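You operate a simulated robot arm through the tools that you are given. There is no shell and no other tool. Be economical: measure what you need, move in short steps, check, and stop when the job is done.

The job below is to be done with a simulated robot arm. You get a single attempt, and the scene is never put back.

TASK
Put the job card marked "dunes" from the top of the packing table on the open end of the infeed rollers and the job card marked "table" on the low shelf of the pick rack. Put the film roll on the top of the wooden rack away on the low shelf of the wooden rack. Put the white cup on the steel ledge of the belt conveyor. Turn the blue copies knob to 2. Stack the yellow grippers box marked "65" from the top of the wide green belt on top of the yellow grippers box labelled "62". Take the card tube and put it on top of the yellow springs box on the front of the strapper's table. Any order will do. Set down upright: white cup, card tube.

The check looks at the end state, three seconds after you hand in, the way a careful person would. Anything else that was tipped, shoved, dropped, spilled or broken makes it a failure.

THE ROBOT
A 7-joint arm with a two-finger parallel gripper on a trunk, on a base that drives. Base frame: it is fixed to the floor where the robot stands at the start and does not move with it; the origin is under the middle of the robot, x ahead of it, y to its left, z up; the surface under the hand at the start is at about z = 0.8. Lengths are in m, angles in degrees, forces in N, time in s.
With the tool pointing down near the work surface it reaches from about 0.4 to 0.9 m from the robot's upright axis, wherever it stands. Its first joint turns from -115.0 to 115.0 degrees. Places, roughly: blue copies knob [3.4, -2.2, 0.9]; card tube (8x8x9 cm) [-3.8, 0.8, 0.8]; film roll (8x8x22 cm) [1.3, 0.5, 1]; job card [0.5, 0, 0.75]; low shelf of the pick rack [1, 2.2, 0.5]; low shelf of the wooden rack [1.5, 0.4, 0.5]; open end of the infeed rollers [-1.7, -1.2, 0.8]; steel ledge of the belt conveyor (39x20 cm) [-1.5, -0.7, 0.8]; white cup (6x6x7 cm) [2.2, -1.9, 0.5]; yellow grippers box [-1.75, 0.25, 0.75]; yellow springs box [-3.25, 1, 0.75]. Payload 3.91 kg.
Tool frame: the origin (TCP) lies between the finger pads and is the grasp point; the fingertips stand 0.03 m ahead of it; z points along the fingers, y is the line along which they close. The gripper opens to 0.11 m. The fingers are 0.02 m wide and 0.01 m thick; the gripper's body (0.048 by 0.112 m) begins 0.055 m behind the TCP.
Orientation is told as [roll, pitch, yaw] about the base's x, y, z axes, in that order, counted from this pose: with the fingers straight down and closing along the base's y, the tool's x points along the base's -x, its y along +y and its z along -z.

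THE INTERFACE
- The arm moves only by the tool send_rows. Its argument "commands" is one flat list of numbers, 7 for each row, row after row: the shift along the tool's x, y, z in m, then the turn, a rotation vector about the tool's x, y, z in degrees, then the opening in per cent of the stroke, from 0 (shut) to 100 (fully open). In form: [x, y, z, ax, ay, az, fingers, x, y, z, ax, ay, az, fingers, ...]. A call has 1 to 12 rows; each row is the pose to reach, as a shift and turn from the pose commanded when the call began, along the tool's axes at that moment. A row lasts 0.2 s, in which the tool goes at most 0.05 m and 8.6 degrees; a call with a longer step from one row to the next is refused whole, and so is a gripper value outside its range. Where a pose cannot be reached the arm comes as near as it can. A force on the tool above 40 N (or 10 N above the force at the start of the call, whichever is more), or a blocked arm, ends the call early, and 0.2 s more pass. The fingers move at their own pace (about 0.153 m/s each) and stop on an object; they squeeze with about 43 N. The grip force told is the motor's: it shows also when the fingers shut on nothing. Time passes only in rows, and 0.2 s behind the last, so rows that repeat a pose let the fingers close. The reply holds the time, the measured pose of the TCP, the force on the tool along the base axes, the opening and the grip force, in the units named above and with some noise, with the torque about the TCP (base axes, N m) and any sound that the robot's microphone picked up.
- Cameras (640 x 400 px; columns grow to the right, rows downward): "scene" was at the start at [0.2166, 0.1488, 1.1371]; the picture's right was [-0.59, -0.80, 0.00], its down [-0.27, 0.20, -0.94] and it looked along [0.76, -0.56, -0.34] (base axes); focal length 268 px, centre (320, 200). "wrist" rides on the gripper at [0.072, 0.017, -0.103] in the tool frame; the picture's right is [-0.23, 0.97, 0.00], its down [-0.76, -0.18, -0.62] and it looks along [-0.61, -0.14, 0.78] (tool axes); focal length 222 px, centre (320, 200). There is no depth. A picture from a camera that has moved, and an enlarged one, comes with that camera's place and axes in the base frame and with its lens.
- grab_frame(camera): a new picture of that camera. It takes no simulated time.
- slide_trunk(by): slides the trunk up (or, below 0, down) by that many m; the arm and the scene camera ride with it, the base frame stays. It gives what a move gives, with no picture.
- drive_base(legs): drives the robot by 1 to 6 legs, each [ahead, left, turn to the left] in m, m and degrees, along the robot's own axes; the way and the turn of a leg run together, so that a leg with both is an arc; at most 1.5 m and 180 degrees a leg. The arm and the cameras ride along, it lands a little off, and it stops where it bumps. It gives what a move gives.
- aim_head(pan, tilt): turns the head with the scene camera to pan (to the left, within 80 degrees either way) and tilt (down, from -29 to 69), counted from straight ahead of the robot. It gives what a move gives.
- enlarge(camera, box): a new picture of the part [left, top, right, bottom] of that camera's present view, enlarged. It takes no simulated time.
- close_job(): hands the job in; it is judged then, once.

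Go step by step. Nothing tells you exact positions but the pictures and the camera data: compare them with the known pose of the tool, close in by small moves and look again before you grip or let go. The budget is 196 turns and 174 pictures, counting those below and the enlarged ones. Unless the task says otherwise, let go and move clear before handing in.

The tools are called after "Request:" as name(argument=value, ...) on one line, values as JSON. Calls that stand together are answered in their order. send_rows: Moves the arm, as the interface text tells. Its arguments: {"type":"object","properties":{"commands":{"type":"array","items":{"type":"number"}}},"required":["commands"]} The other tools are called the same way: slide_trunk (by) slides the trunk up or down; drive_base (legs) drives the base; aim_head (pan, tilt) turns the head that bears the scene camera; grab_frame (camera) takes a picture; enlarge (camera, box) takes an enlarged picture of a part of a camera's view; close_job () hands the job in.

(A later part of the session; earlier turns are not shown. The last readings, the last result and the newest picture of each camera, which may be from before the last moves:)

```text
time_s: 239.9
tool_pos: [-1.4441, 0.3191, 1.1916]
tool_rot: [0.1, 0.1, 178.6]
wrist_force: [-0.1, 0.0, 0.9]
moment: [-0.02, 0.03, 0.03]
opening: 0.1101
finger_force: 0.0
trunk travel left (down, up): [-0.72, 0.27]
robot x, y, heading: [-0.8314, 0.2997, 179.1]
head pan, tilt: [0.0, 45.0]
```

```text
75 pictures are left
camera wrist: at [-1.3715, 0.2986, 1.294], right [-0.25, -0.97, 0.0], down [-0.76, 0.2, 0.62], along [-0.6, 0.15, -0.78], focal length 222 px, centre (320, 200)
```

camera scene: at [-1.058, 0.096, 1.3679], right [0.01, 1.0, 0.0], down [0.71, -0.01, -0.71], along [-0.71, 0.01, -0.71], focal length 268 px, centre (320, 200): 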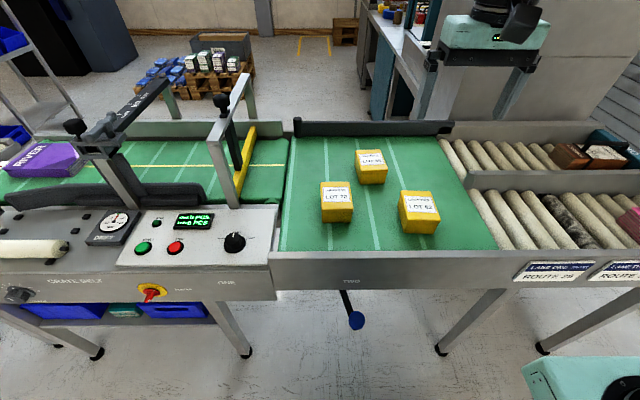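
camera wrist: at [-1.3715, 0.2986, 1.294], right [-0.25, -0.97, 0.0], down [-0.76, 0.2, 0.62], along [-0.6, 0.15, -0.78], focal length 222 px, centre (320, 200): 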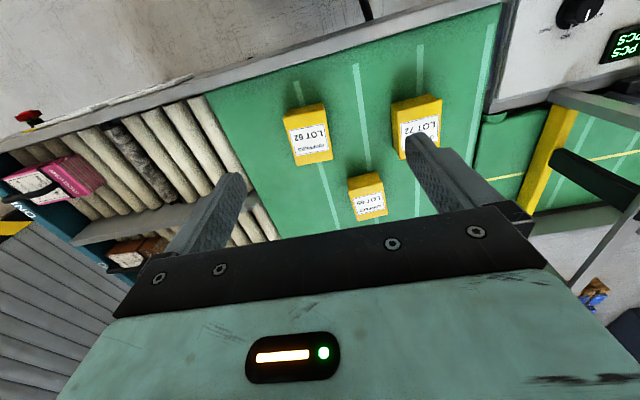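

Request:
enlarge(camera="scene", box=[300, 135, 460, 245])

Request:
enlarge(camera="wrist", box=[260, 80, 460, 230])

```text
3.64 times, centred on (380, 190) of scene
camera zoom: at [-1.058, 0.096, 1.3679], right [0.01, 1.0, 0.0], down [0.71, -0.01, -0.71], along [-0.71, 0.01, -0.71], focal length 975 px, centre (102, 236)
```

zoom: 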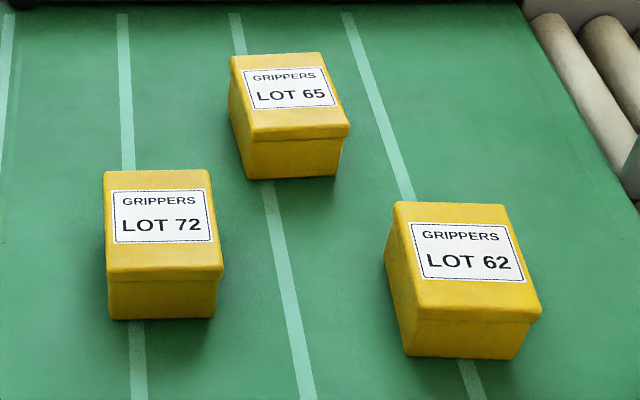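

```text
2.67 times, centred on (360, 155) of wrist
camera zoom: at [-1.3715, 0.2986, 1.294], right [-0.25, -0.97, 0.0], down [-0.76, 0.2, 0.62], along [-0.6, 0.15, -0.78], focal length 592 px, centre (213, 320)
```

zoom: 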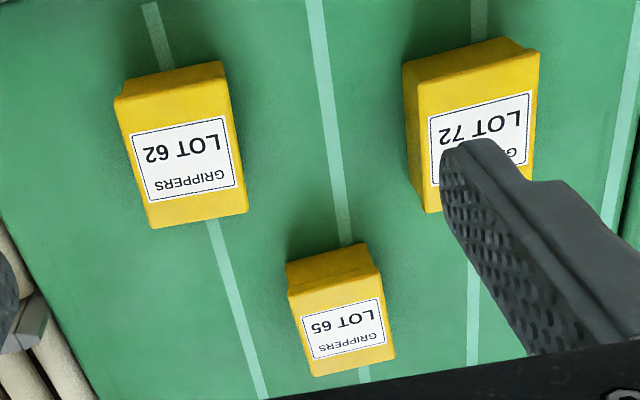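

Boxes: LOT 65 at about (-1.717, 0.259), LOT 62 at (-1.524, 0.350), lid tops near z≈0.88. I'll go above LOT 65.

Request:
drive_base(legs=[[0.06, 0, 0]])

Request:
send_rows(commands=[-0.035, 0.011, 0.0, 0, 0, 0, 100, -0.07, 0.022, 0.03, 0, 0, -1, 100, -0.105, 0.033, 0.065, 0, 0, -2, 100, -0.14, 0.044, 0.1, 0, 0, -3, 100, -0.17, 0.055, 0.14, 0, 0, -4, 100, -0.2, 0.065, 0.18, 0, 0, -4, 100, -0.211, 0.0655, 0.22, 0, 0, -4, 100, -0.211, 0.0655, 0.22, 0, 0, -4, 100])

Request:
grab_frame(camera="wrist")

Request:
grab_frame(camera="scene")

```text
time_s: 240.9
tool_pos: [-1.5027, 0.3182, 1.1906]
tool_rot: [0.1, 0.1, 178.6]
wrist_force: [0.4, -1.5, -0.3]
moment: [0.01, 0.0, 0.0]
opening: 0.1099
finger_force: 0.0
trunk travel left (down, up): [-0.72, 0.27]
robot x, y, heading: [-0.8923, 0.3005, 179.4]
head pan, tilt: [0.0, 45.0]
```

```text
refused: row 3 steps farther than a row can; nothing moved
```

```text
72 pictures are left
camera wrist: at [-1.4321, 0.299, 1.294], right [-0.25, -0.97, 0.0], down [-0.76, 0.2, 0.62], along [-0.6, 0.15, -0.78], focal length 222 px, centre (320, 200)
```

wrist: 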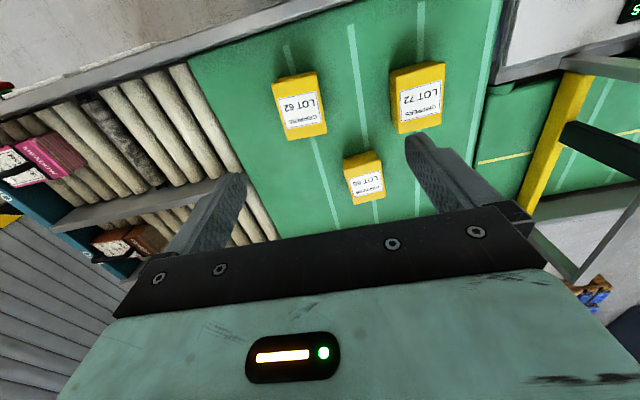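

```text
71 pictures are left
camera scene: at [-1.1185, 0.0966, 1.3679], right [0.01, 1.0, 0.0], down [0.71, -0.01, -0.71], along [-0.71, 0.01, -0.71], focal length 268 px, centre (320, 200)
```

scene: 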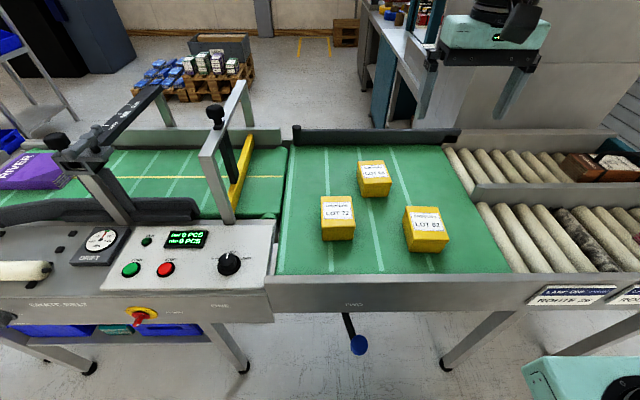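

A step was slightly too long; resending with shorter steps.

Request:
send_rows(commands=[-0.03, 0.009, 0.01, 0, 0, 0, 100, -0.06, 0.018, 0.03, 0, 0, -1, 100, -0.09, 0.027, 0.055, 0, 0, -2, 100, -0.12, 0.036, 0.08, 0, 0, -3, 100, -0.145, 0.045, 0.11, 0, 0, -4, 100, -0.17, 0.054, 0.14, 0, 0, -4, 100, -0.195, 0.062, 0.17, 0, 0, -4, 100, -0.211, 0.0655, 0.2, 0, 0, -4, 100, -0.211, 0.0655, 0.22, 0, 0, -4, 100, -0.211, 0.0655, 0.22, 0, 0, -4, 100])

Request:
grab_frame(camera="wrist")

```text
time_s: 243.1
tool_pos: [-1.7172, 0.2564, 0.971]
tool_rot: [0.1, 0.1, -177.3]
wrist_force: [0.2, 0.5, -0.4]
moment: [-0.01, 0.0, 0.01]
opening: 0.1101
finger_force: 0.0
trunk travel left (down, up): [-0.72, 0.27]
robot x, y, heading: [-0.892, 0.299, 179.1]
head pan, tilt: [0.0, 45.0]
```

```text
70 pictures are left
camera wrist: at [-1.6442, 0.2416, 1.0736], right [-0.18, -0.98, 0.0], down [-0.77, 0.14, 0.62], along [-0.61, 0.11, -0.78], focal length 222 px, centre (320, 200)
```

wrist: 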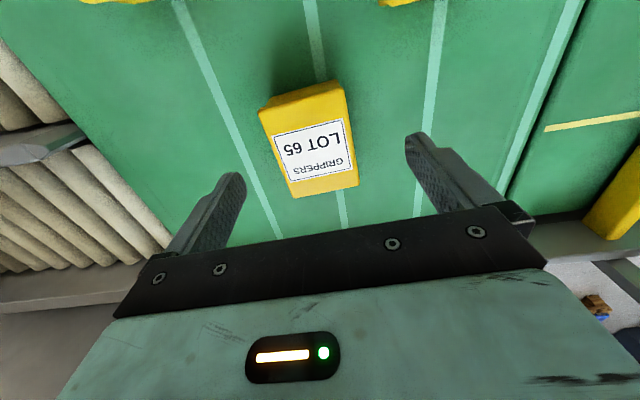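

Request:
send_rows(commands=[-0.006, -0.004, 0.03, 0, 0, 0, 100, -0.0126, -0.008, 0.06, 0, 0, 0, 100, -0.0126, -0.008, 0.085, 0, 0, 0, 100, -0.0126, -0.008, 0.1, 0, 0, 0, 100, -0.0126, -0.008, 0.112, 0, 0, 0, 100, -0.0126, -0.008, 0.112, 0, 0, 0, 100])

Request:
grab_frame(camera="wrist")

```text
time_s: 244.5
tool_pos: [-1.7281, 0.2658, 0.8603]
tool_rot: [0.2, 0.1, -177.4]
wrist_force: [0.3, 0.4, 0.4]
moment: [0.01, 0.0, -0.02]
opening: 0.1101
finger_force: 0.0
trunk travel left (down, up): [-0.72, 0.27]
robot x, y, heading: [-0.8958, 0.2948, 179.5]
head pan, tilt: [0.0, 45.0]
```

```text
69 pictures are left
camera wrist: at [-1.6551, 0.2518, 0.9626], right [-0.18, -0.98, 0.0], down [-0.77, 0.14, 0.62], along [-0.61, 0.11, -0.78], focal length 222 px, centre (320, 200)
```

wrist: 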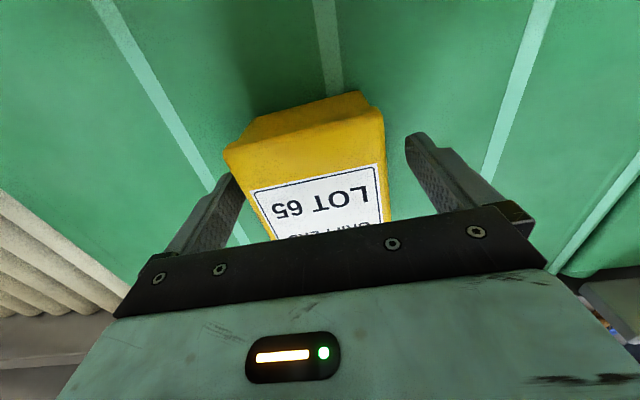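

Request:
send_rows(commands=[0, -0.005, 0.004, 0, 0, 0, 100, 0, -0.005, 0.008, 0, 0, 0, 100, 0, -0.005, 0.008, 0, 0, 0, 75, 0, -0.005, 0.008, 0, 0, 0, 55, 0, -0.005, 0.008, 0, 0, 0, 45, 0, -0.005, 0.008, 0, 0, 0, 45])

Request:
grab_frame(camera="wrist")

```text
time_s: 245.9
tool_pos: [-1.7283, 0.2698, 0.8513]
tool_rot: [0.1, 0.2, -177.4]
wrist_force: [-0.6, -0.2, -0.4]
moment: [-0.05, -0.06, 0.03]
opening: 0.0848
finger_force: 43.5
trunk travel left (down, up): [-0.72, 0.27]
robot x, y, heading: [-0.8927, 0.3003, 179.5]
head pan, tilt: [0.0, 45.0]
```

```text
68 pictures are left
camera wrist: at [-1.655, 0.2554, 0.9538], right [-0.18, -0.98, 0.0], down [-0.77, 0.14, 0.62], along [-0.61, 0.11, -0.78], focal length 222 px, centre (320, 200)
```

wrist: 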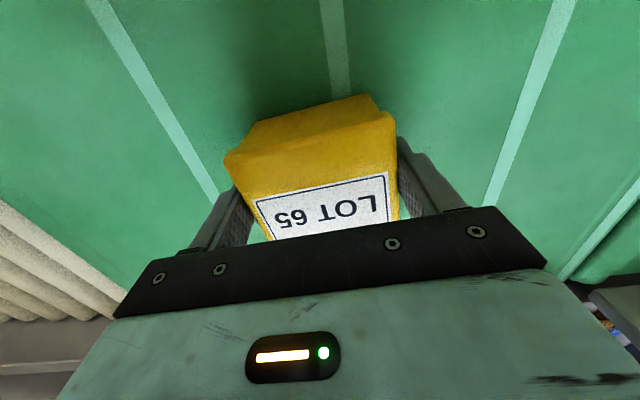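

Gripped. Lift, carry over LOT 62 and look.

Request:
send_rows(commands=[0, 0, -0.04, 0, 0, 0, 45, 0, 0, -0.085, 0, 0, 0, 45, 0, 0, -0.13, 0, 0, 0, 45, 0.04, -0.016, -0.135, 0, 0, 2, 45, 0.08, -0.031, -0.135, 0, 0, 4, 45, 0.12, -0.047, -0.135, 0, 0, 6, 45, 0.16, -0.063, -0.135, 0, 0, 8, 45, 0.196, -0.078, -0.135, 0, 0, 8, 45, 0.196, -0.078, -0.135, 0, 0, 8, 45])

Request:
grab_frame(camera="wrist")

Request:
grab_frame(camera="scene")

```text
time_s: 247.9
tool_pos: [-1.5345, 0.3578, 0.9862]
tool_rot: [0.0, 0.2, 174.7]
wrist_force: [-0.3, -0.6, -2.4]
moment: [0.01, -0.08, 0.03]
opening: 0.0848
finger_force: 43.2
trunk travel left (down, up): [-0.72, 0.27]
robot x, y, heading: [-0.8929, 0.3035, 179.4]
head pan, tilt: [0.0, 45.0]
```

```text
67 pictures are left
camera wrist: at [-1.464, 0.333, 1.0898], right [-0.32, -0.95, 0.0], down [-0.74, 0.25, 0.62], along [-0.59, 0.2, -0.78], focal length 222 px, centre (320, 200)
```

wrist: 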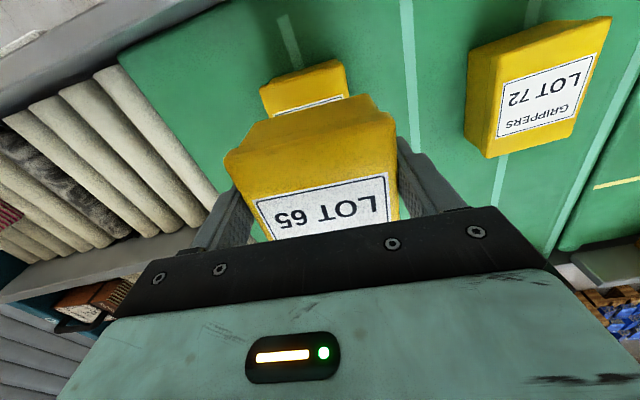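

```text
66 pictures are left
camera scene: at [-1.1187, 0.0966, 1.3678], right [0.01, 1.0, 0.0], down [0.71, -0.01, -0.71], along [-0.71, 0.01, -0.71], focal length 268 px, centre (320, 200)
```

scene: 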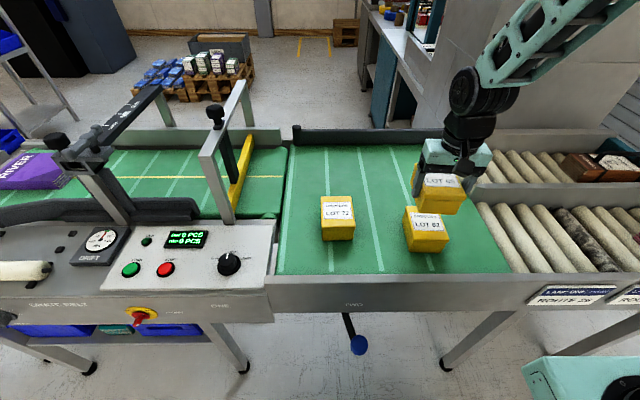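

Nearly perfectly over LOT 62; small correction (≈8 mm) while lowering to contact.

Request:
send_rows(commands=[0.004, -0.008, 0.02, 0, 0, 0, 45, 0.004, -0.008, 0.04, 0, 0, 0, 45, 0.004, -0.008, 0.055, 0, 0, 0, 45, 0.004, -0.008, 0.064, 0, 0, 0, 45, 0.004, -0.008, 0.07, 0, 0, 0, 45, 0.004, -0.008, 0.075, 0, 0, 0, 45, 0.004, -0.008, 0.08, 0, 0, 0, 45, 0.004, -0.008, 0.085, 0, 0, 0, 45])

Request:
enlarge(camera="scene", box=[370, 120, 510, 270])

```text
time_s: 249.5
tool_pos: [-1.5333, 0.3652, 0.9097]
tool_rot: [0.1, -0.1, 174.8]
wrist_force: [6.5, 0.3, 27.6]
moment: [0.24, -0.44, 0.0]
opening: 0.0847
finger_force: 43.1
trunk travel left (down, up): [-0.72, 0.27]
robot x, y, heading: [-0.8897, 0.3015, 179.2]
head pan, tilt: [0.0, 45.0]
stopped in row 8: the force on the tool passed its limit at 42 N (the readings are from after the stop); the commanded pose is now the measured one
```

```text
2.67 times, centred on (440, 195) of scene
camera zoom: at [-1.1172, 0.0965, 1.3685], right [0.01, 1.0, 0.0], down [0.71, -0.01, -0.71], along [-0.71, 0.01, -0.71], focal length 715 px, centre (0, 213)
```

zoom: 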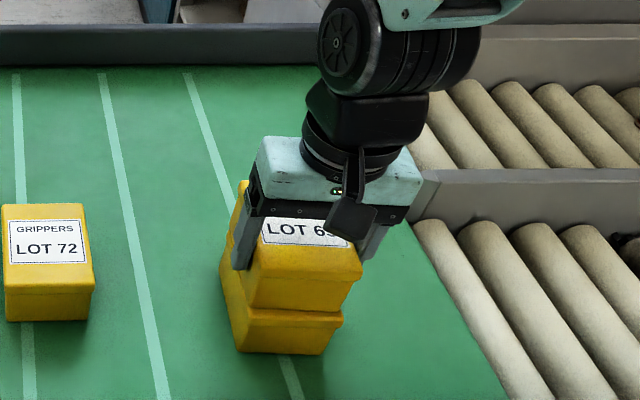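

Well stacked. Release and rise.

Request:
send_rows(commands=[0, 0, -0.002, 0, 0, 0, 45, 0, 0, -0.002, 0, 0, 0, 85, 0, 0, -0.002, 0, 0, 0, 100, 0, 0, -0.002, 0, 0, 0, 100, 0, 0, -0.04, 0, 0, 0, 100, 0, 0, -0.09, 0, 0, 0, 100, 0.03, 0, -0.13, 0, 0, 0, 100, 0.07, 0, -0.16, 0, 0, 0, 100])

Request:
grab_frame(camera="scene")

```text
time_s: 251.3
tool_pos: [-1.4609, 0.3596, 1.0691]
tool_rot: [0.1, -0.1, 174.8]
wrist_force: [0.0, -1.0, -0.5]
moment: [0.01, -0.03, -0.01]
opening: 0.1099
finger_force: 0.1
trunk travel left (down, up): [-0.72, 0.27]
robot x, y, heading: [-0.8923, 0.3002, 179.5]
head pan, tilt: [0.0, 45.0]
```

```text
64 pictures are left
camera scene: at [-1.1193, 0.0966, 1.3677], right [0.01, 1.0, 0.0], down [0.71, -0.01, -0.71], along [-0.71, 0.01, -0.71], focal length 268 px, centre (320, 200)
```

scene: 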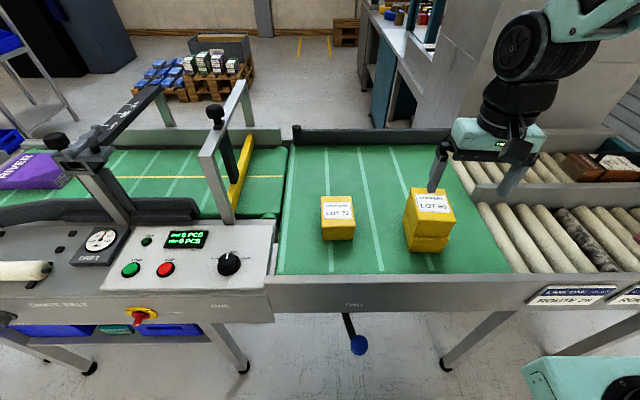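

Stack looks right. Next the "dunes" card at about (0.73, -0.175) on the packing table: back up, turn around and approach.

Request:
drive_base(legs=[[-0.5, 0, 0], [0, 0, -179.5], [0, -0.4, 0], [0.36, 0, 0]])

Request:
aim_head(pan=-15, tilt=35)

Request:
grab_frame(camera="scene")

```text
time_s: 265.5
tool_pos: [0.5579, -0.13, 1.0696]
tool_rot: [0.1, -0.1, -3.4]
wrist_force: [1.0, -0.3, -0.3]
moment: [0.03, 0.0, 0.03]
opening: 0.11
finger_force: 0.0
trunk travel left (down, up): [-0.72, 0.27]
robot x, y, heading: [-0.0108, -0.0894, 1.2]
head pan, tilt: [0.0, 45.0]
```

```text
time_s: 266.3
tool_pos: [0.5592, -0.1298, 1.0685]
tool_rot: [0.2, -0.1, -3.4]
wrist_force: [0.3, -0.6, 0.3]
moment: [0.01, -0.01, -0.04]
opening: 0.1099
finger_force: 0.0
trunk travel left (down, up): [-0.72, 0.27]
robot x, y, heading: [-0.013, -0.0926, 1.1]
head pan, tilt: [-15.0, 35.0]
```

```text
63 pictures are left
camera scene: at [0.2107, 0.0968, 1.3826], right [-0.24, -0.97, 0.0], down [-0.56, 0.14, -0.82], along [0.8, -0.2, -0.57], focal length 268 px, centre (320, 200)
```

scene: 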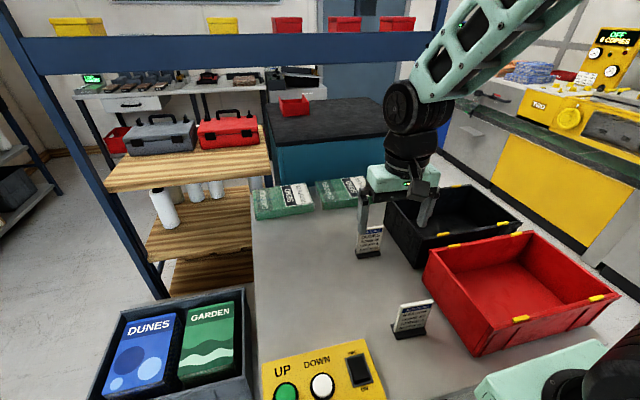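

Request:
send_rows(commands=[-0.04, -0.008, 0.01, 0, 0, 1, 85, -0.08, -0.016, 0.02, 0, 0, 2, 85, -0.12, -0.024, 0.03, 0, 0, 3, 85, -0.16, -0.032, 0.045, 0, 0, 3, 85, -0.1785, -0.0375, 0.06, 0, 0, 3, 85, -0.1785, -0.0375, 0.06, 0, 0, 3, 85])

Request:
grab_frame(camera="wrist")

Request:
enlarge(camera="scene", box=[310, 160, 480, 280])

```text
time_s: 267.7
tool_pos: [0.7345, -0.1785, 1.0087]
tool_rot: [0.2, -0.1, -6.4]
wrist_force: [1.1, 0.6, 0.0]
moment: [0.02, -0.01, -0.01]
opening: 0.0938
finger_force: 0.0
trunk travel left (down, up): [-0.72, 0.27]
robot x, y, heading: [-0.0119, -0.089, 1.1]
head pan, tilt: [-15.0, 35.0]
```

```text
62 pictures are left
camera wrist: at [0.6654, -0.1554, 1.1111], right [0.34, 0.94, 0.0], down [0.74, -0.26, 0.62], along [0.59, -0.21, -0.78], focal length 222 px, centre (320, 200)
```

wrist: 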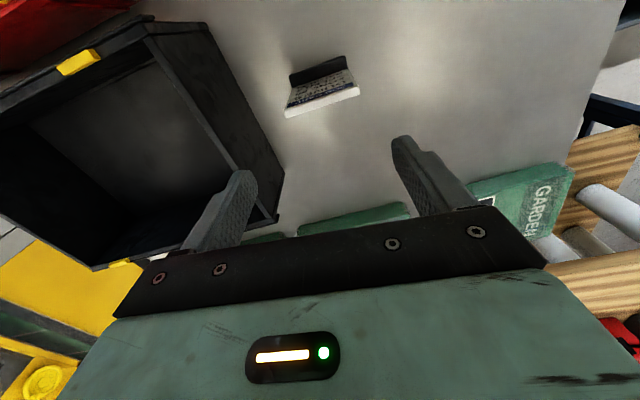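

```text
3.33 times, centred on (395, 220) of scene
camera zoom: at [0.2106, 0.0968, 1.3827], right [-0.24, -0.97, 0.0], down [-0.56, 0.14, -0.82], along [0.8, -0.2, -0.57], focal length 894 px, centre (70, 133)
```

zoom: 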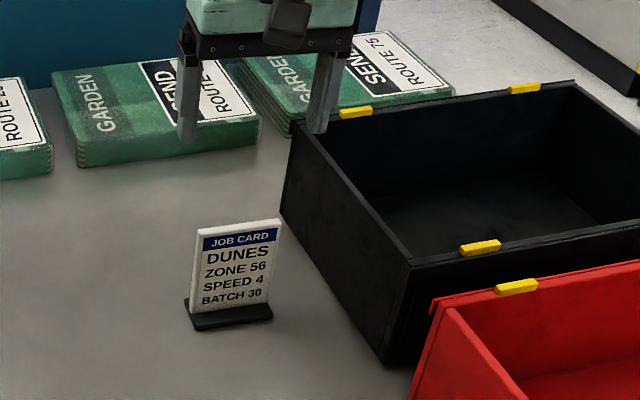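

Card top is at about (0.717, -0.173). Correcting and descending to straddle its width.

Request:
send_rows(commands=[0.01, 0.002, 0.02, 0, 0, -1, 85, 0.019, 0.0045, 0.045, 0, 0, -2, 85, 0.019, 0.0045, 0.075, 0, 0, -2, 85, 0.019, 0.0045, 0.1, 0, 0, -2, 85, 0.019, 0.0045, 0.122, 0, 0, -2, 85, 0.019, 0.0045, 0.122, 0, 0, -2, 85])

Request:
grab_frame(camera="wrist")

Request:
enlarge(camera="scene", box=[310, 160, 480, 280])

```text
time_s: 269.1
tool_pos: [0.7161, -0.1684, 0.8855]
tool_rot: [0.2, 0.0, -4.4]
wrist_force: [-0.4, -0.8, -0.2]
moment: [0.01, 0.02, -0.01]
opening: 0.0933
finger_force: 0.0
trunk travel left (down, up): [-0.72, 0.27]
robot x, y, heading: [-0.0134, -0.0894, 1.0]
head pan, tilt: [-15.0, 35.0]
```

```text
60 pictures are left
camera wrist: at [0.645, -0.1476, 0.9879], right [0.3, 0.95, 0.0], down [0.74, -0.24, 0.62], along [0.6, -0.19, -0.78], focal length 222 px, centre (320, 200)
```

wrist: 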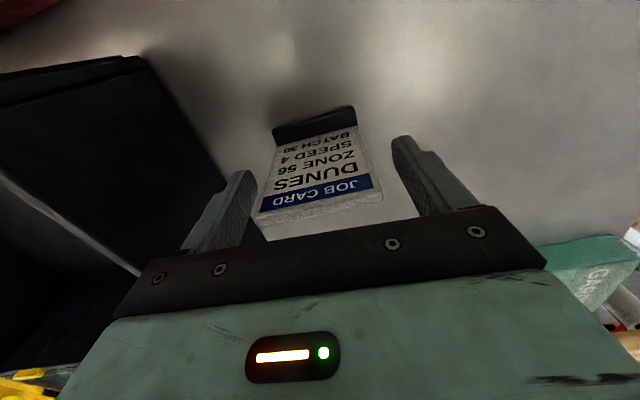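

```text
3.33 times, centred on (395, 220) of scene
camera zoom: at [0.2106, 0.0967, 1.3827], right [-0.24, -0.97, 0.0], down [-0.56, 0.14, -0.82], along [0.8, -0.2, -0.57], focal length 894 px, centre (70, 133)
```

zoom: 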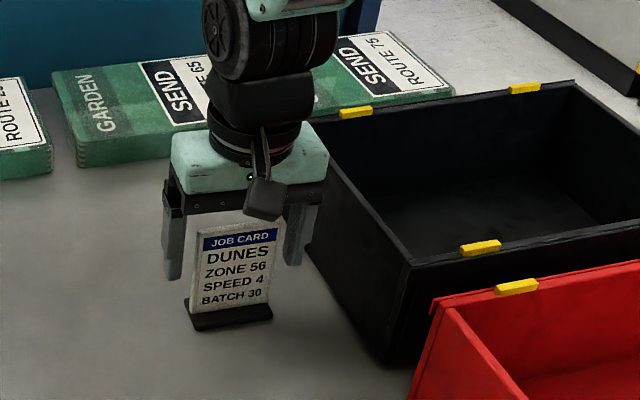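

Request:
send_rows(commands=[0, -0.003, 0, 0, 0, 0, 85, 0, -0.004, 0.002, 0, 0, 0, 75, 0, -0.004, 0.002, 0, 0, 0, 50, 0, -0.004, 0.002, 0, 0, 0, 35, 0, -0.004, 0.002, 0, 0, 0, 30, 0, -0.004, 0.002, 0, 0, 0, 30])

Request:
send_rows(commands=[0, 0, -0.04, 0, 0, 0, 30, 0, 0, -0.08, 0, 0, 0, 30, 0, 0, -0.12, 0, 0, 0, 30, 0.03, 0, -0.15, 0, 0, 0, 30, 0.07, 0, -0.17, 0, 0, 0, 30, 0.11, 0, -0.18, 0, 0, 0, 30])

Request:
grab_frame(camera="wrist")

```text
time_s: 270.5
tool_pos: [0.7154, -0.1746, 0.8833]
tool_rot: [0.3, -0.1, -4.5]
wrist_force: [-0.2, 0.2, 3.3]
moment: [-0.03, 0.01, 0.03]
opening: 0.0709
finger_force: 42.8
trunk travel left (down, up): [-0.72, 0.27]
robot x, y, heading: [-0.0116, -0.0911, 1.1]
head pan, tilt: [-15.0, 35.0]
```

```text
time_s: 271.9
tool_pos: [0.6046, -0.1683, 1.066]
tool_rot: [0.1, -0.1, -4.4]
wrist_force: [0.4, 0.2, -1.9]
moment: [-0.05, 0.01, -0.01]
opening: 0.0713
finger_force: 42.5
trunk travel left (down, up): [-0.72, 0.27]
robot x, y, heading: [-0.0124, -0.0902, 1.1]
head pan, tilt: [-15.0, 35.0]
```

```text
58 pictures are left
camera wrist: at [0.5331, -0.1469, 1.1686], right [0.3, 0.95, 0.0], down [0.74, -0.24, 0.62], along [0.6, -0.19, -0.78], focal length 222 px, centre (320, 200)
```

wrist: 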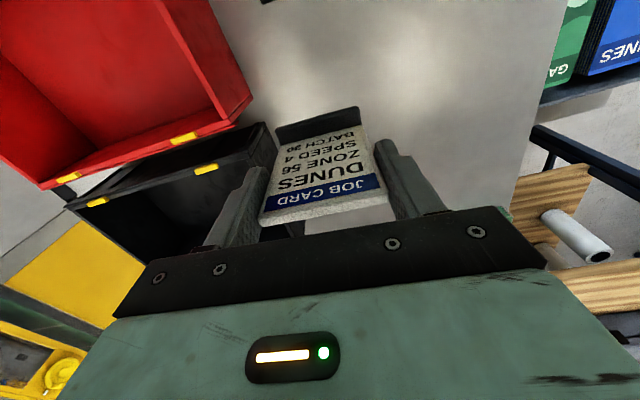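

Card held. Drive to the infeed rollers: back off, turn around, go west/south.

Request:
drive_base(legs=[[-0.3, 0, 0], [0, 0, 179], [0.3, 0.9, 0], [0.25, 0, 0]])

Request:
aim_head(pan=10, tilt=42)

Request:
grab_frame(camera="scene")

```text
time_s: 287.4
tool_pos: [-1.4826, -0.9549, 1.0658]
tool_rot: [0.2, -0.1, 176.0]
wrist_force: [-0.5, 0.1, -1.1]
moment: [0.04, -0.03, 0.01]
opening: 0.0711
finger_force: 42.9
trunk travel left (down, up): [-0.72, 0.27]
robot x, y, heading: [-0.8681, -1.0321, -178.4]
head pan, tilt: [-15.0, 35.0]
```

```text
time_s: 288.3
tool_pos: [-1.4834, -0.9537, 1.0658]
tool_rot: [0.2, -0.2, 176.0]
wrist_force: [0.7, -0.1, -0.8]
moment: [0.01, 0.0, -0.01]
opening: 0.0712
finger_force: 42.8
trunk travel left (down, up): [-0.72, 0.27]
robot x, y, heading: [-0.865, -1.029, -178.5]
head pan, tilt: [10.0, 42.0]
```

```text
57 pictures are left
camera scene: at [-1.0851, -1.2549, 1.3722], right [-0.2, 0.98, 0.0], down [0.66, 0.13, -0.74], along [-0.73, -0.15, -0.67], focal length 268 px, centre (320, 200)
```

scene: 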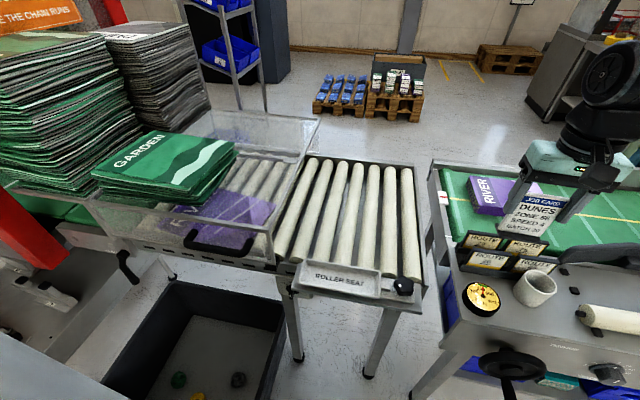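

Request:
enlarge(camera="scene", box=[270, 145, 430, 300])

```text
2.58 times, centred on (350, 222) of scene
camera zoom: at [-1.0851, -1.2549, 1.3722], right [-0.2, 0.98, 0.0], down [0.66, 0.13, -0.74], along [-0.73, -0.15, -0.67], focal length 692 px, centre (243, 142)
```

zoom: 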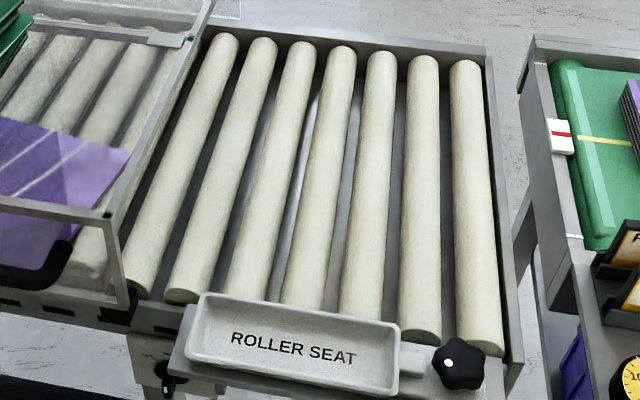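

The rollers run along x; resting the card base across two crests (y≈-1.226 and -1.166) at (-1.66, -1.196) will be stable. Moving above it.

Request:
send_rows(commands=[-0.023, 0.036, 0, 0, 0, -1, 30, -0.046, 0.072, 0, 0, 0, -2, 30, -0.069, 0.109, 0, 0, 0, -3, 30, -0.092, 0.145, 0, 0, 0, -4, 30, -0.115, 0.181, 0, 0, 0, -4, 30, -0.138, 0.218, 0, 0, 0, -4, 30, -0.16, 0.254, 0.01, 0, 0, -4, 30, -0.16, 0.254, 0.05, 0, 0, -4, 30, -0.16, 0.254, 0.09, 0, 0, -4, 30, -0.16, 0.254, 0.09, 0, 0, -4, 30])

Request:
enlarge(camera="scene", box=[270, 145, 430, 300])

Request:
grab_frame(camera="wrist")

```text
time_s: 290.5
tool_pos: [-1.6591, -1.1967, 0.9767]
tool_rot: [0.2, 0.0, 179.9]
wrist_force: [-0.2, -0.3, 0.5]
moment: [-0.01, 0.02, -0.03]
opening: 0.0713
finger_force: 43.1
trunk travel left (down, up): [-0.72, 0.27]
robot x, y, heading: [-0.8665, -1.0278, -178.6]
head pan, tilt: [10.0, 42.0]
```

```text
2.58 times, centred on (350, 222) of scene
camera zoom: at [-1.0851, -1.255, 1.3722], right [-0.2, 0.98, 0.0], down [0.66, 0.13, -0.74], along [-0.73, -0.15, -0.67], focal length 692 px, centre (243, 142)
```

zoom: 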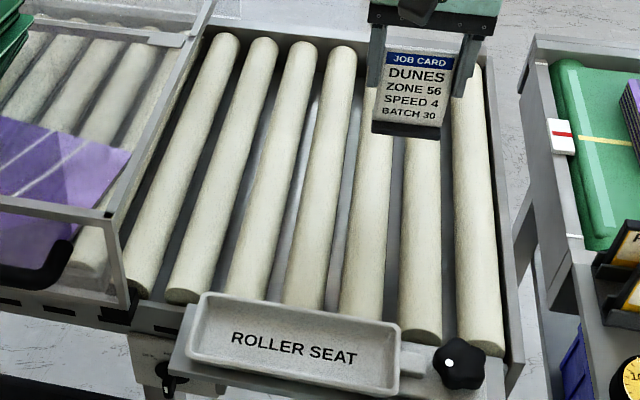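

```text
54 pictures are left
camera wrist: at [-1.5866, -1.2137, 1.0795], right [-0.23, -0.97, 0.0], down [-0.76, 0.18, 0.62], along [-0.61, 0.14, -0.78], focal length 222 px, centre (320, 200)
```

wrist: 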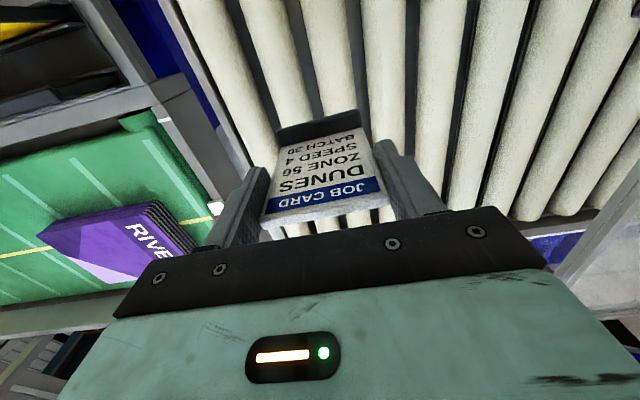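

Request:
send_rows(commands=[0, 0, 0.03, 0, 0, 0, 30, 0, 0, 0.06, 0, 0, 0, 30, 0, 0, 0.075, 0, 0, 0, 30, 0, 0, 0.083, 0, 0, 0, 30, 0, 0, 0.089, 0, 0, 0, 30, 0, 0, 0.095, 0, 0, 0, 30, 0, 0, 0.101, 0, 0, 0, 30, 0, 0, 0.107, 0, 0, 0, 30])

Request:
enlarge(camera="scene", box=[310, 145, 430, 245])

```text
time_s: 292.1
tool_pos: [-1.6626, -1.2003, 0.8871]
tool_rot: [0.4, -0.7, -179.9]
wrist_force: [4.2, 1.2, 18.4]
moment: [0.58, -0.09, -0.09]
opening: 0.0713
finger_force: 42.9
trunk travel left (down, up): [-0.72, 0.27]
robot x, y, heading: [-0.8705, -1.0245, -178.3]
head pan, tilt: [10.0, 42.0]
stopped in row 7: the force on the tool passed its limit at 42 N (the readings are from after the stop); the commanded pose is now the measured one
```

```text
4.00 times, centred on (370, 195) of scene
camera zoom: at [-1.0839, -1.2547, 1.3724], right [-0.2, 0.98, 0.0], down [0.66, 0.13, -0.74], along [-0.73, -0.15, -0.67], focal length 1072 px, centre (120, 220)
```

zoom: 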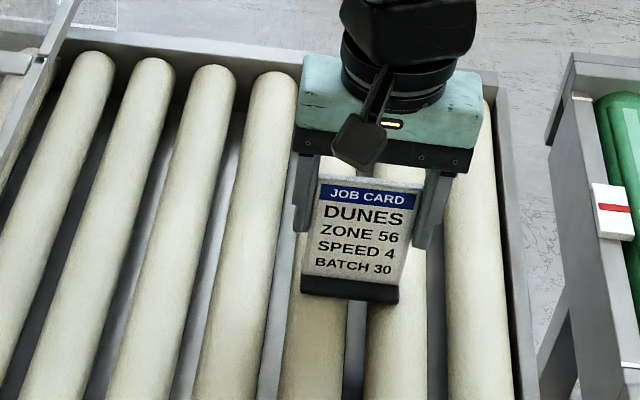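

Seated on two rollers. Release and rise.

Request:
send_rows(commands=[0, 0, -0.001, 0, 0, 0, 50, 0, 0, -0.001, 0, 0, 0, 75, 0, 0, -0.001, 0, 0, 0, 85, 0, 0, -0.001, 0, 0, 0, 85, 0, 0, -0.03, 0, 0, 0, 85, 0, 0, -0.07, 0, 0, 0, 85, 0, 0, -0.11, 0, 0, 0, 85, 0, 0, -0.15, 0, 0, 0, 85])

Request:
grab_frame(camera="scene")

```text
time_s: 293.9
tool_pos: [-1.6624, -1.1976, 1.0368]
tool_rot: [0.3, -0.5, -180.1]
wrist_force: [-0.6, -0.4, -0.2]
moment: [-0.03, 0.0, 0.02]
opening: 0.0937
finger_force: 0.1
trunk travel left (down, up): [-0.72, 0.27]
robot x, y, heading: [-0.8674, -1.0258, -178.7]
head pan, tilt: [10.0, 42.0]
```

```text
52 pictures are left
camera scene: at [-1.0854, -1.255, 1.372], right [-0.2, 0.98, 0.0], down [0.66, 0.13, -0.74], along [-0.73, -0.15, -0.67], focal length 268 px, centre (320, 200)
```

scene: 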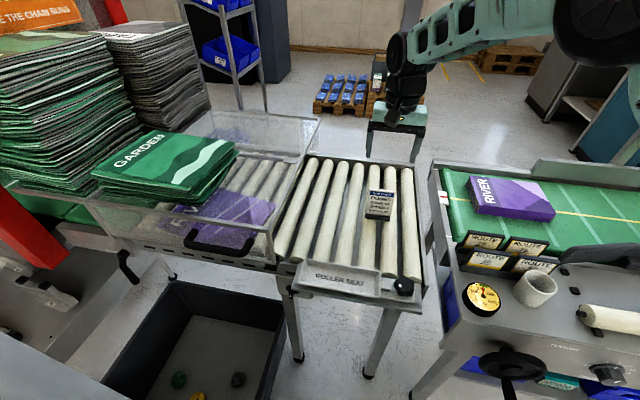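

The dunes card stands on the rollers. Last item: card tube at the strapper. I'll fold the arm and scout the way round the north end of the conveyor.

Request:
send_rows(commands=[0.04, -0.02, -0.01, 0, 0, 0, 100, 0.08, -0.045, -0.02, 0, 0, 0, 100, 0.12, -0.07, -0.03, 0, 0, 0, 100, 0.155, -0.095, -0.04, 0, 0, 0, 100, 0.19, -0.12, -0.05, 0, 0, 0, 100, 0.225, -0.145, -0.05, 0, 0, 0, 100, 0.25, -0.17, -0.05, 0, 0, 0, 100])

Request:
drive_base(legs=[[-0.4, 0, -1.5], [0, -1.5, 0], [0, -0.6, 0]])

Request:
aim_head(pan=-20, tilt=20)

Request:
grab_frame(camera="scene")

```text
time_s: 295.5
tool_pos: [-1.4087, -1.0276, 1.0821]
tool_rot: [0.3, -0.5, -179.9]
wrist_force: [-0.7, -0.4, -0.4]
moment: [0.0, -0.01, -0.03]
opening: 0.1096
finger_force: 0.0
trunk travel left (down, up): [-0.72, 0.27]
robot x, y, heading: [-0.8637, -1.025, -178.2]
head pan, tilt: [10.0, 42.0]
```

```text
time_s: 308.0
tool_pos: [-1.0261, 1.0584, 1.0828]
tool_rot: [0.3, -0.5, -179.2]
wrist_force: [0.5, 0.4, 0.0]
moment: [0.01, 0.02, -0.02]
opening: 0.1101
finger_force: 0.1
trunk travel left (down, up): [-0.72, 0.27]
robot x, y, heading: [-0.4848, 1.0613, -177.7]
head pan, tilt: [10.0, 42.0]
```

```text
time_s: 308.9
tool_pos: [-1.0262, 1.0581, 1.0836]
tool_rot: [0.4, -0.4, -179.1]
wrist_force: [-0.5, 1.5, 0.0]
moment: [0.01, -0.01, 0.01]
opening: 0.1102
finger_force: 0.1
trunk travel left (down, up): [-0.72, 0.27]
robot x, y, heading: [-0.4893, 1.0613, -177.6]
head pan, tilt: [-20.0, 20.0]
```

```text
51 pictures are left
camera scene: at [-0.7062, 0.8814, 1.4065], right [0.3, 0.95, 0.0], down [0.33, -0.1, -0.94], along [-0.9, 0.28, -0.34], focal length 268 px, centre (320, 200)
```

scene: 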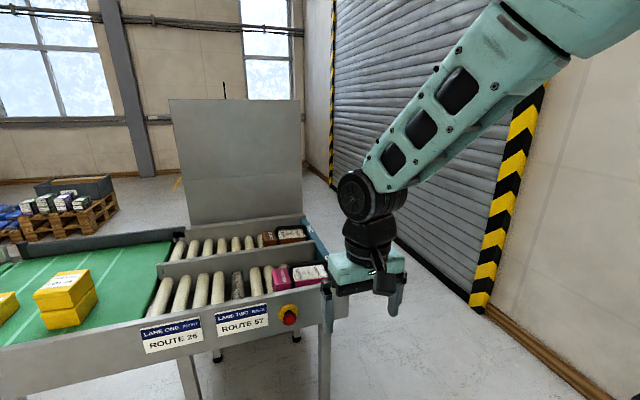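

There is a ~1.2 m passage between the conveyor's north end and the shutter wall. Driving through.

Request:
drive_base(legs=[[0, -0.72, -2], [1.5, 0, 0]])

Request:
aim_head(pan=25, tilt=22)

Request:
grab_frame(camera="scene")

```text
time_s: 319.6
tool_pos: [-2.4983, 1.7091, 1.0839]
tool_rot: [0.3, -0.6, -179.0]
wrist_force: [-0.4, 0.2, -0.3]
moment: [-0.01, 0.01, 0.0]
opening: 0.1099
finger_force: 0.0
trunk travel left (down, up): [-0.72, 0.27]
robot x, y, heading: [-1.9534, 1.718, -177.4]
head pan, tilt: [-20.0, 20.0]
```

```text
time_s: 320.7
tool_pos: [-2.4991, 1.7092, 1.0828]
tool_rot: [0.3, -0.5, -178.9]
wrist_force: [0.0, 0.5, 0.7]
moment: [-0.02, -0.02, 0.01]
opening: 0.11
finger_force: 0.1
trunk travel left (down, up): [-0.72, 0.27]
robot x, y, heading: [-1.956, 1.7165, -177.5]
head pan, tilt: [25.0, 22.0]
```

```text
50 pictures are left
camera scene: at [-2.1708, 1.4624, 1.4033], right [-0.46, 0.89, 0.0], down [0.33, 0.17, -0.93], along [-0.82, -0.43, -0.37], focal length 268 px, centre (320, 200)
```

scene: 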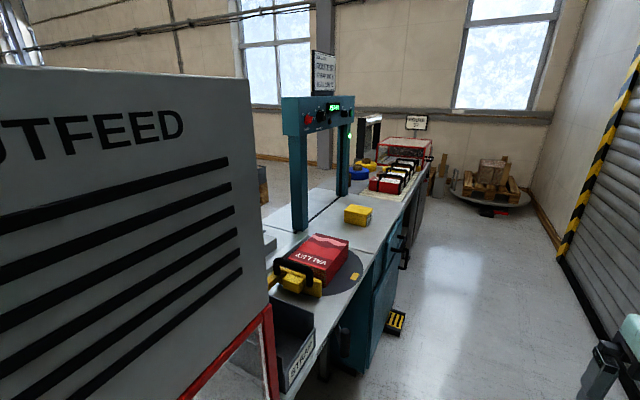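

The strapper's table runs along here with its front toward me (+y); the springs box is near (-3.45, 1.0). I'll drive alongside and face it.

Request:
drive_base(legs=[[1.4, -0.1, 0], [0, 0, 87.5]])

Request:
aim_head(pan=0, tilt=40)

Request:
grab_frame(camera="scene")

```text
time_s: 331.2
tool_pos: [-3.3174, 1.221, 1.0831]
tool_rot: [0.3, -0.5, -91.0]
wrist_force: [1.0, -0.7, -0.6]
moment: [-0.01, 0.0, -0.01]
opening: 0.1099
finger_force: 0.0
trunk travel left (down, up): [-0.72, 0.27]
robot x, y, heading: [-3.3077, 1.7666, -89.7]
head pan, tilt: [25.0, 22.0]
```

```text
time_s: 332.1
tool_pos: [-3.3171, 1.2217, 1.0833]
tool_rot: [0.3, -0.5, -91.1]
wrist_force: [0.6, 0.1, 0.2]
moment: [-0.05, 0.03, 0.0]
opening: 0.1101
finger_force: 0.2
trunk travel left (down, up): [-0.72, 0.27]
robot x, y, heading: [-3.3035, 1.762, -89.5]
head pan, tilt: [0.0, 40.0]
```

```text
49 pictures are left
camera scene: at [-3.0991, 1.5376, 1.3752], right [-1.0, -0.01, 0.0], down [-0.01, 0.64, -0.77], along [0.01, -0.77, -0.64], focal length 268 px, centre (320, 200)
```

scene: 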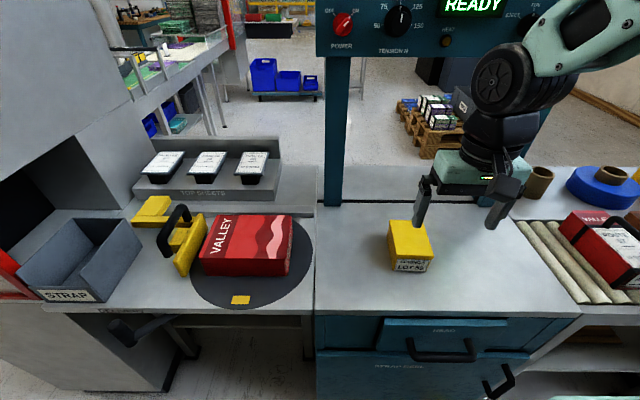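

Request:
enlarge(camera="scene", box=[480, 130, 640, 230])

Request:
enlarge(camera="scene", box=[350, 190, 510, 290])

```text
4.00 times, centred on (560, 180) of scene
camera zoom: at [-3.0991, 1.5376, 1.3752], right [-1.0, -0.01, 0.0], down [-0.01, 0.64, -0.77], along [0.01, -0.77, -0.64], focal length 1072 px, centre (-640, 280)
```

zoom: 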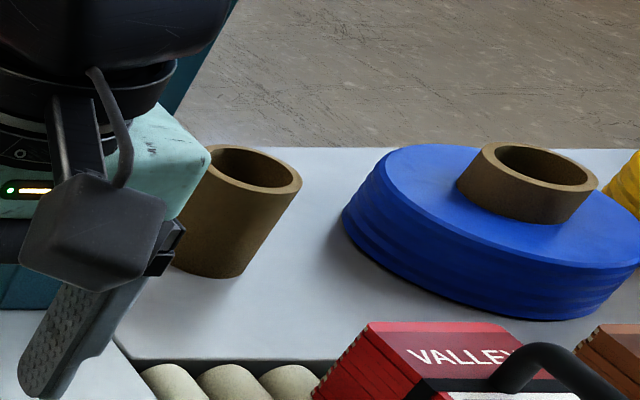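

```text
4.00 times, centred on (430, 240) of scene
camera zoom: at [-3.0991, 1.5376, 1.3752], right [-1.0, -0.01, 0.0], down [-0.01, 0.64, -0.77], along [0.01, -0.77, -0.64], focal length 1072 px, centre (-120, 40)
```

zoom: 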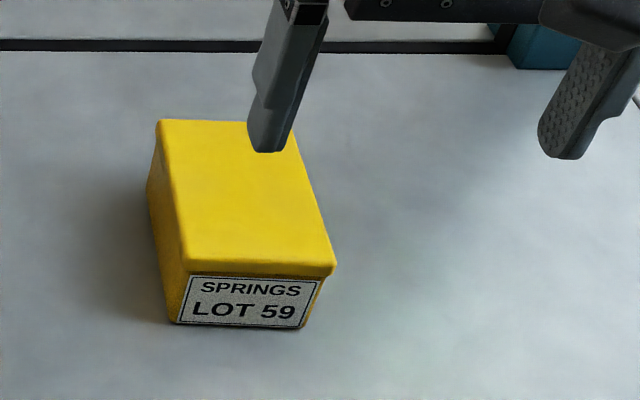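

The card tube stands at about (-3.88, 0.74) and the springs box lid centre is (-3.347, 1.022), z≈0.81. I'll move in front of the tube, keeping clear of the strapper arch.

Request:
drive_base(legs=[[0, -0.57, 0], [0.14, 0, 0]])

Request:
grab_frame(camera="scene")

Request:
grab_frame(camera="wrist")

```text
time_s: 336.2
tool_pos: [-3.8682, 1.1087, 1.0825]
tool_rot: [0.3, -0.5, -89.7]
wrist_force: [-0.1, 0.2, 0.5]
moment: [0.01, -0.02, 0.02]
opening: 0.1099
finger_force: 0.1
trunk travel left (down, up): [-0.72, 0.27]
robot x, y, heading: [-3.8666, 1.6525, -88.4]
head pan, tilt: [0.0, 40.0]
stopped in leg 2: the robot was blocked; the commanded pose is now the measured one
```

```text
46 pictures are left
camera scene: at [-3.6567, 1.429, 1.3751], right [-1.0, -0.03, 0.0], down [-0.02, 0.64, -0.77], along [0.02, -0.77, -0.64], focal length 268 px, centre (320, 200)
```

scene: 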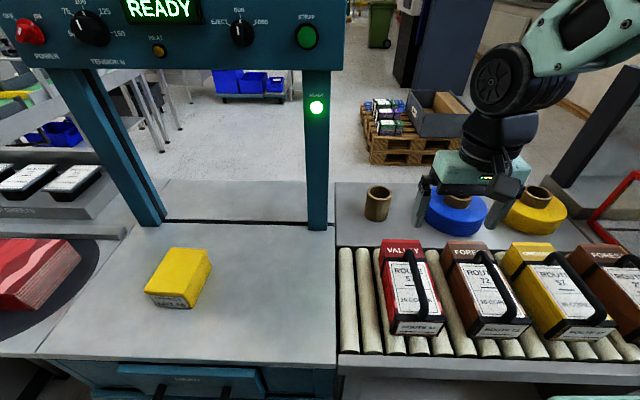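

```text
45 pictures are left
camera wrist: at [-3.8515, 1.18, 1.1852], right [0.97, -0.22, 0.01], down [-0.18, -0.76, 0.63], along [-0.13, -0.61, -0.78], focal length 222 px, centre (320, 200)
```

wrist: 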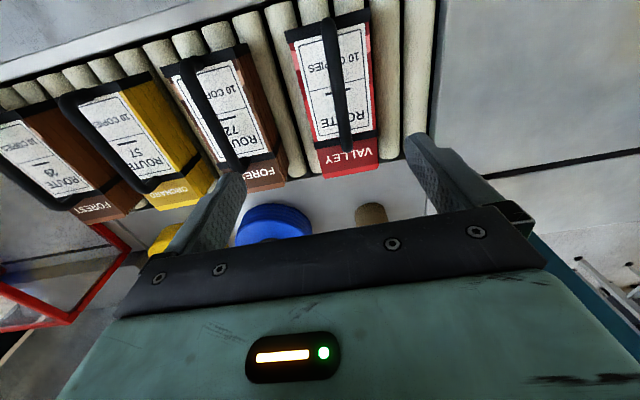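

Re-triangulated: table z≈0.80, tube at (-3.81, 0.82), springs box lid (-3.33, 1.06) at z≈0.85. Moving over the tube.

Request:
send_rows(commands=[-0.04, 0.009, 0, 0, 0, 0, 100, -0.08, 0.018, 0, 0, 0, 0, 100, -0.12, 0.027, 0, 0, 0, 0, 100, -0.16, 0.036, 0, 0, 0, 0, 100, -0.2, 0.045, 0, 0, 0, 0, 100, -0.24, 0.054, 0, 0, 0, 0, 100, -0.27, 0.0565, 0.02, 0, 0, 0, 100, -0.27, 0.0565, 0.05, 0, 0, 0, 100, -0.27, 0.0565, 0.05, 0, 0, 0, 100])

Request:
grab_frame(camera="wrist")

Request:
grab_frame(camera="scene")

```text
time_s: 338.2
tool_pos: [-3.8083, 0.8406, 1.0332]
tool_rot: [0.3, -0.5, -89.8]
wrist_force: [-0.1, 0.5, 0.1]
moment: [0.02, 0.02, -0.02]
opening: 0.1101
finger_force: 0.0
trunk travel left (down, up): [-0.72, 0.27]
robot x, y, heading: [-3.8693, 1.6503, -88.5]
head pan, tilt: [0.0, 40.0]
```

```text
44 pictures are left
camera wrist: at [-3.7917, 0.9114, 1.1351], right [0.97, -0.22, 0.01], down [-0.18, -0.76, 0.63], along [-0.13, -0.61, -0.78], focal length 222 px, centre (320, 200)
```

wrist: 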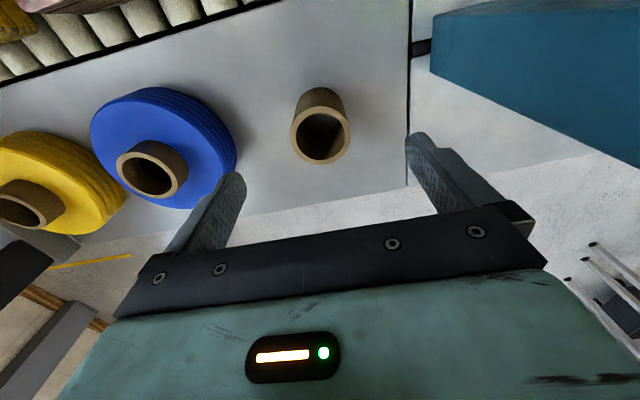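

```text
43 pictures are left
camera scene: at [-3.6567, 1.429, 1.3751], right [-1.0, -0.03, 0.0], down [-0.02, 0.64, -0.77], along [0.02, -0.77, -0.64], focal length 268 px, centre (320, 200)
```

scene: 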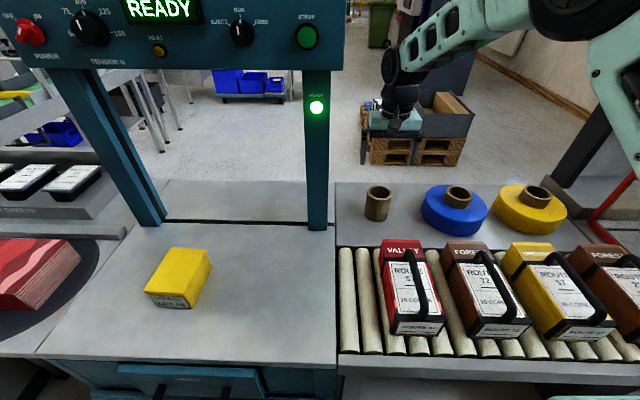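

Request:
send_rows(commands=[-0.015, -0.002, 0.03, 0, 0, 0, 100, -0.033, -0.004, 0.06, 0, 0, 0, 100, -0.033, -0.004, 0.08, 0, 0, 0, 100, -0.033, -0.004, 0.08, 0, 0, 0, 100])

Request:
grab_frame(camera="wrist")

Request:
enlarge(camera="scene", box=[330, 110, 470, 240])

```text
time_s: 339.2
tool_pos: [-3.8145, 0.8045, 0.9543]
tool_rot: [0.3, -0.4, -89.8]
wrist_force: [0.5, 1.1, 0.4]
moment: [-0.01, 0.04, -0.01]
opening: 0.1101
finger_force: 0.0
trunk travel left (down, up): [-0.72, 0.27]
robot x, y, heading: [-3.8677, 1.649, -88.3]
head pan, tilt: [0.0, 40.0]
```

```text
42 pictures are left
camera wrist: at [-3.7976, 0.8767, 1.057], right [0.97, -0.22, 0.01], down [-0.18, -0.76, 0.63], along [-0.13, -0.61, -0.78], focal length 222 px, centre (320, 200)
```

wrist: 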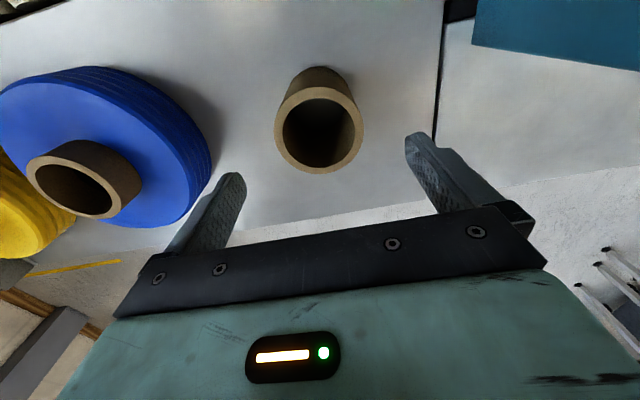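

```text
3.08 times, centred on (400, 175) of scene
camera zoom: at [-3.6567, 1.429, 1.3751], right [-1.0, -0.03, 0.0], down [-0.02, 0.64, -0.77], along [0.02, -0.77, -0.64], focal length 825 px, centre (74, 277)
```

zoom: 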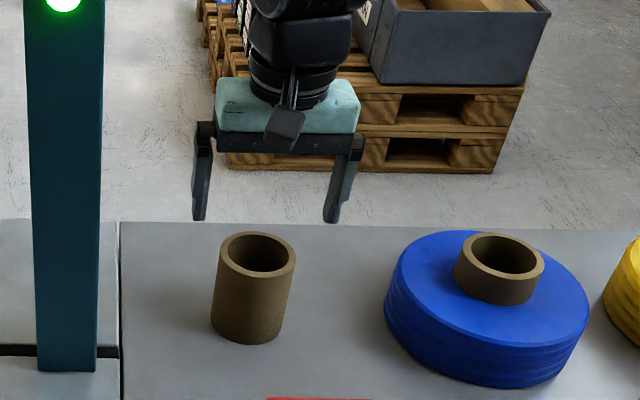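

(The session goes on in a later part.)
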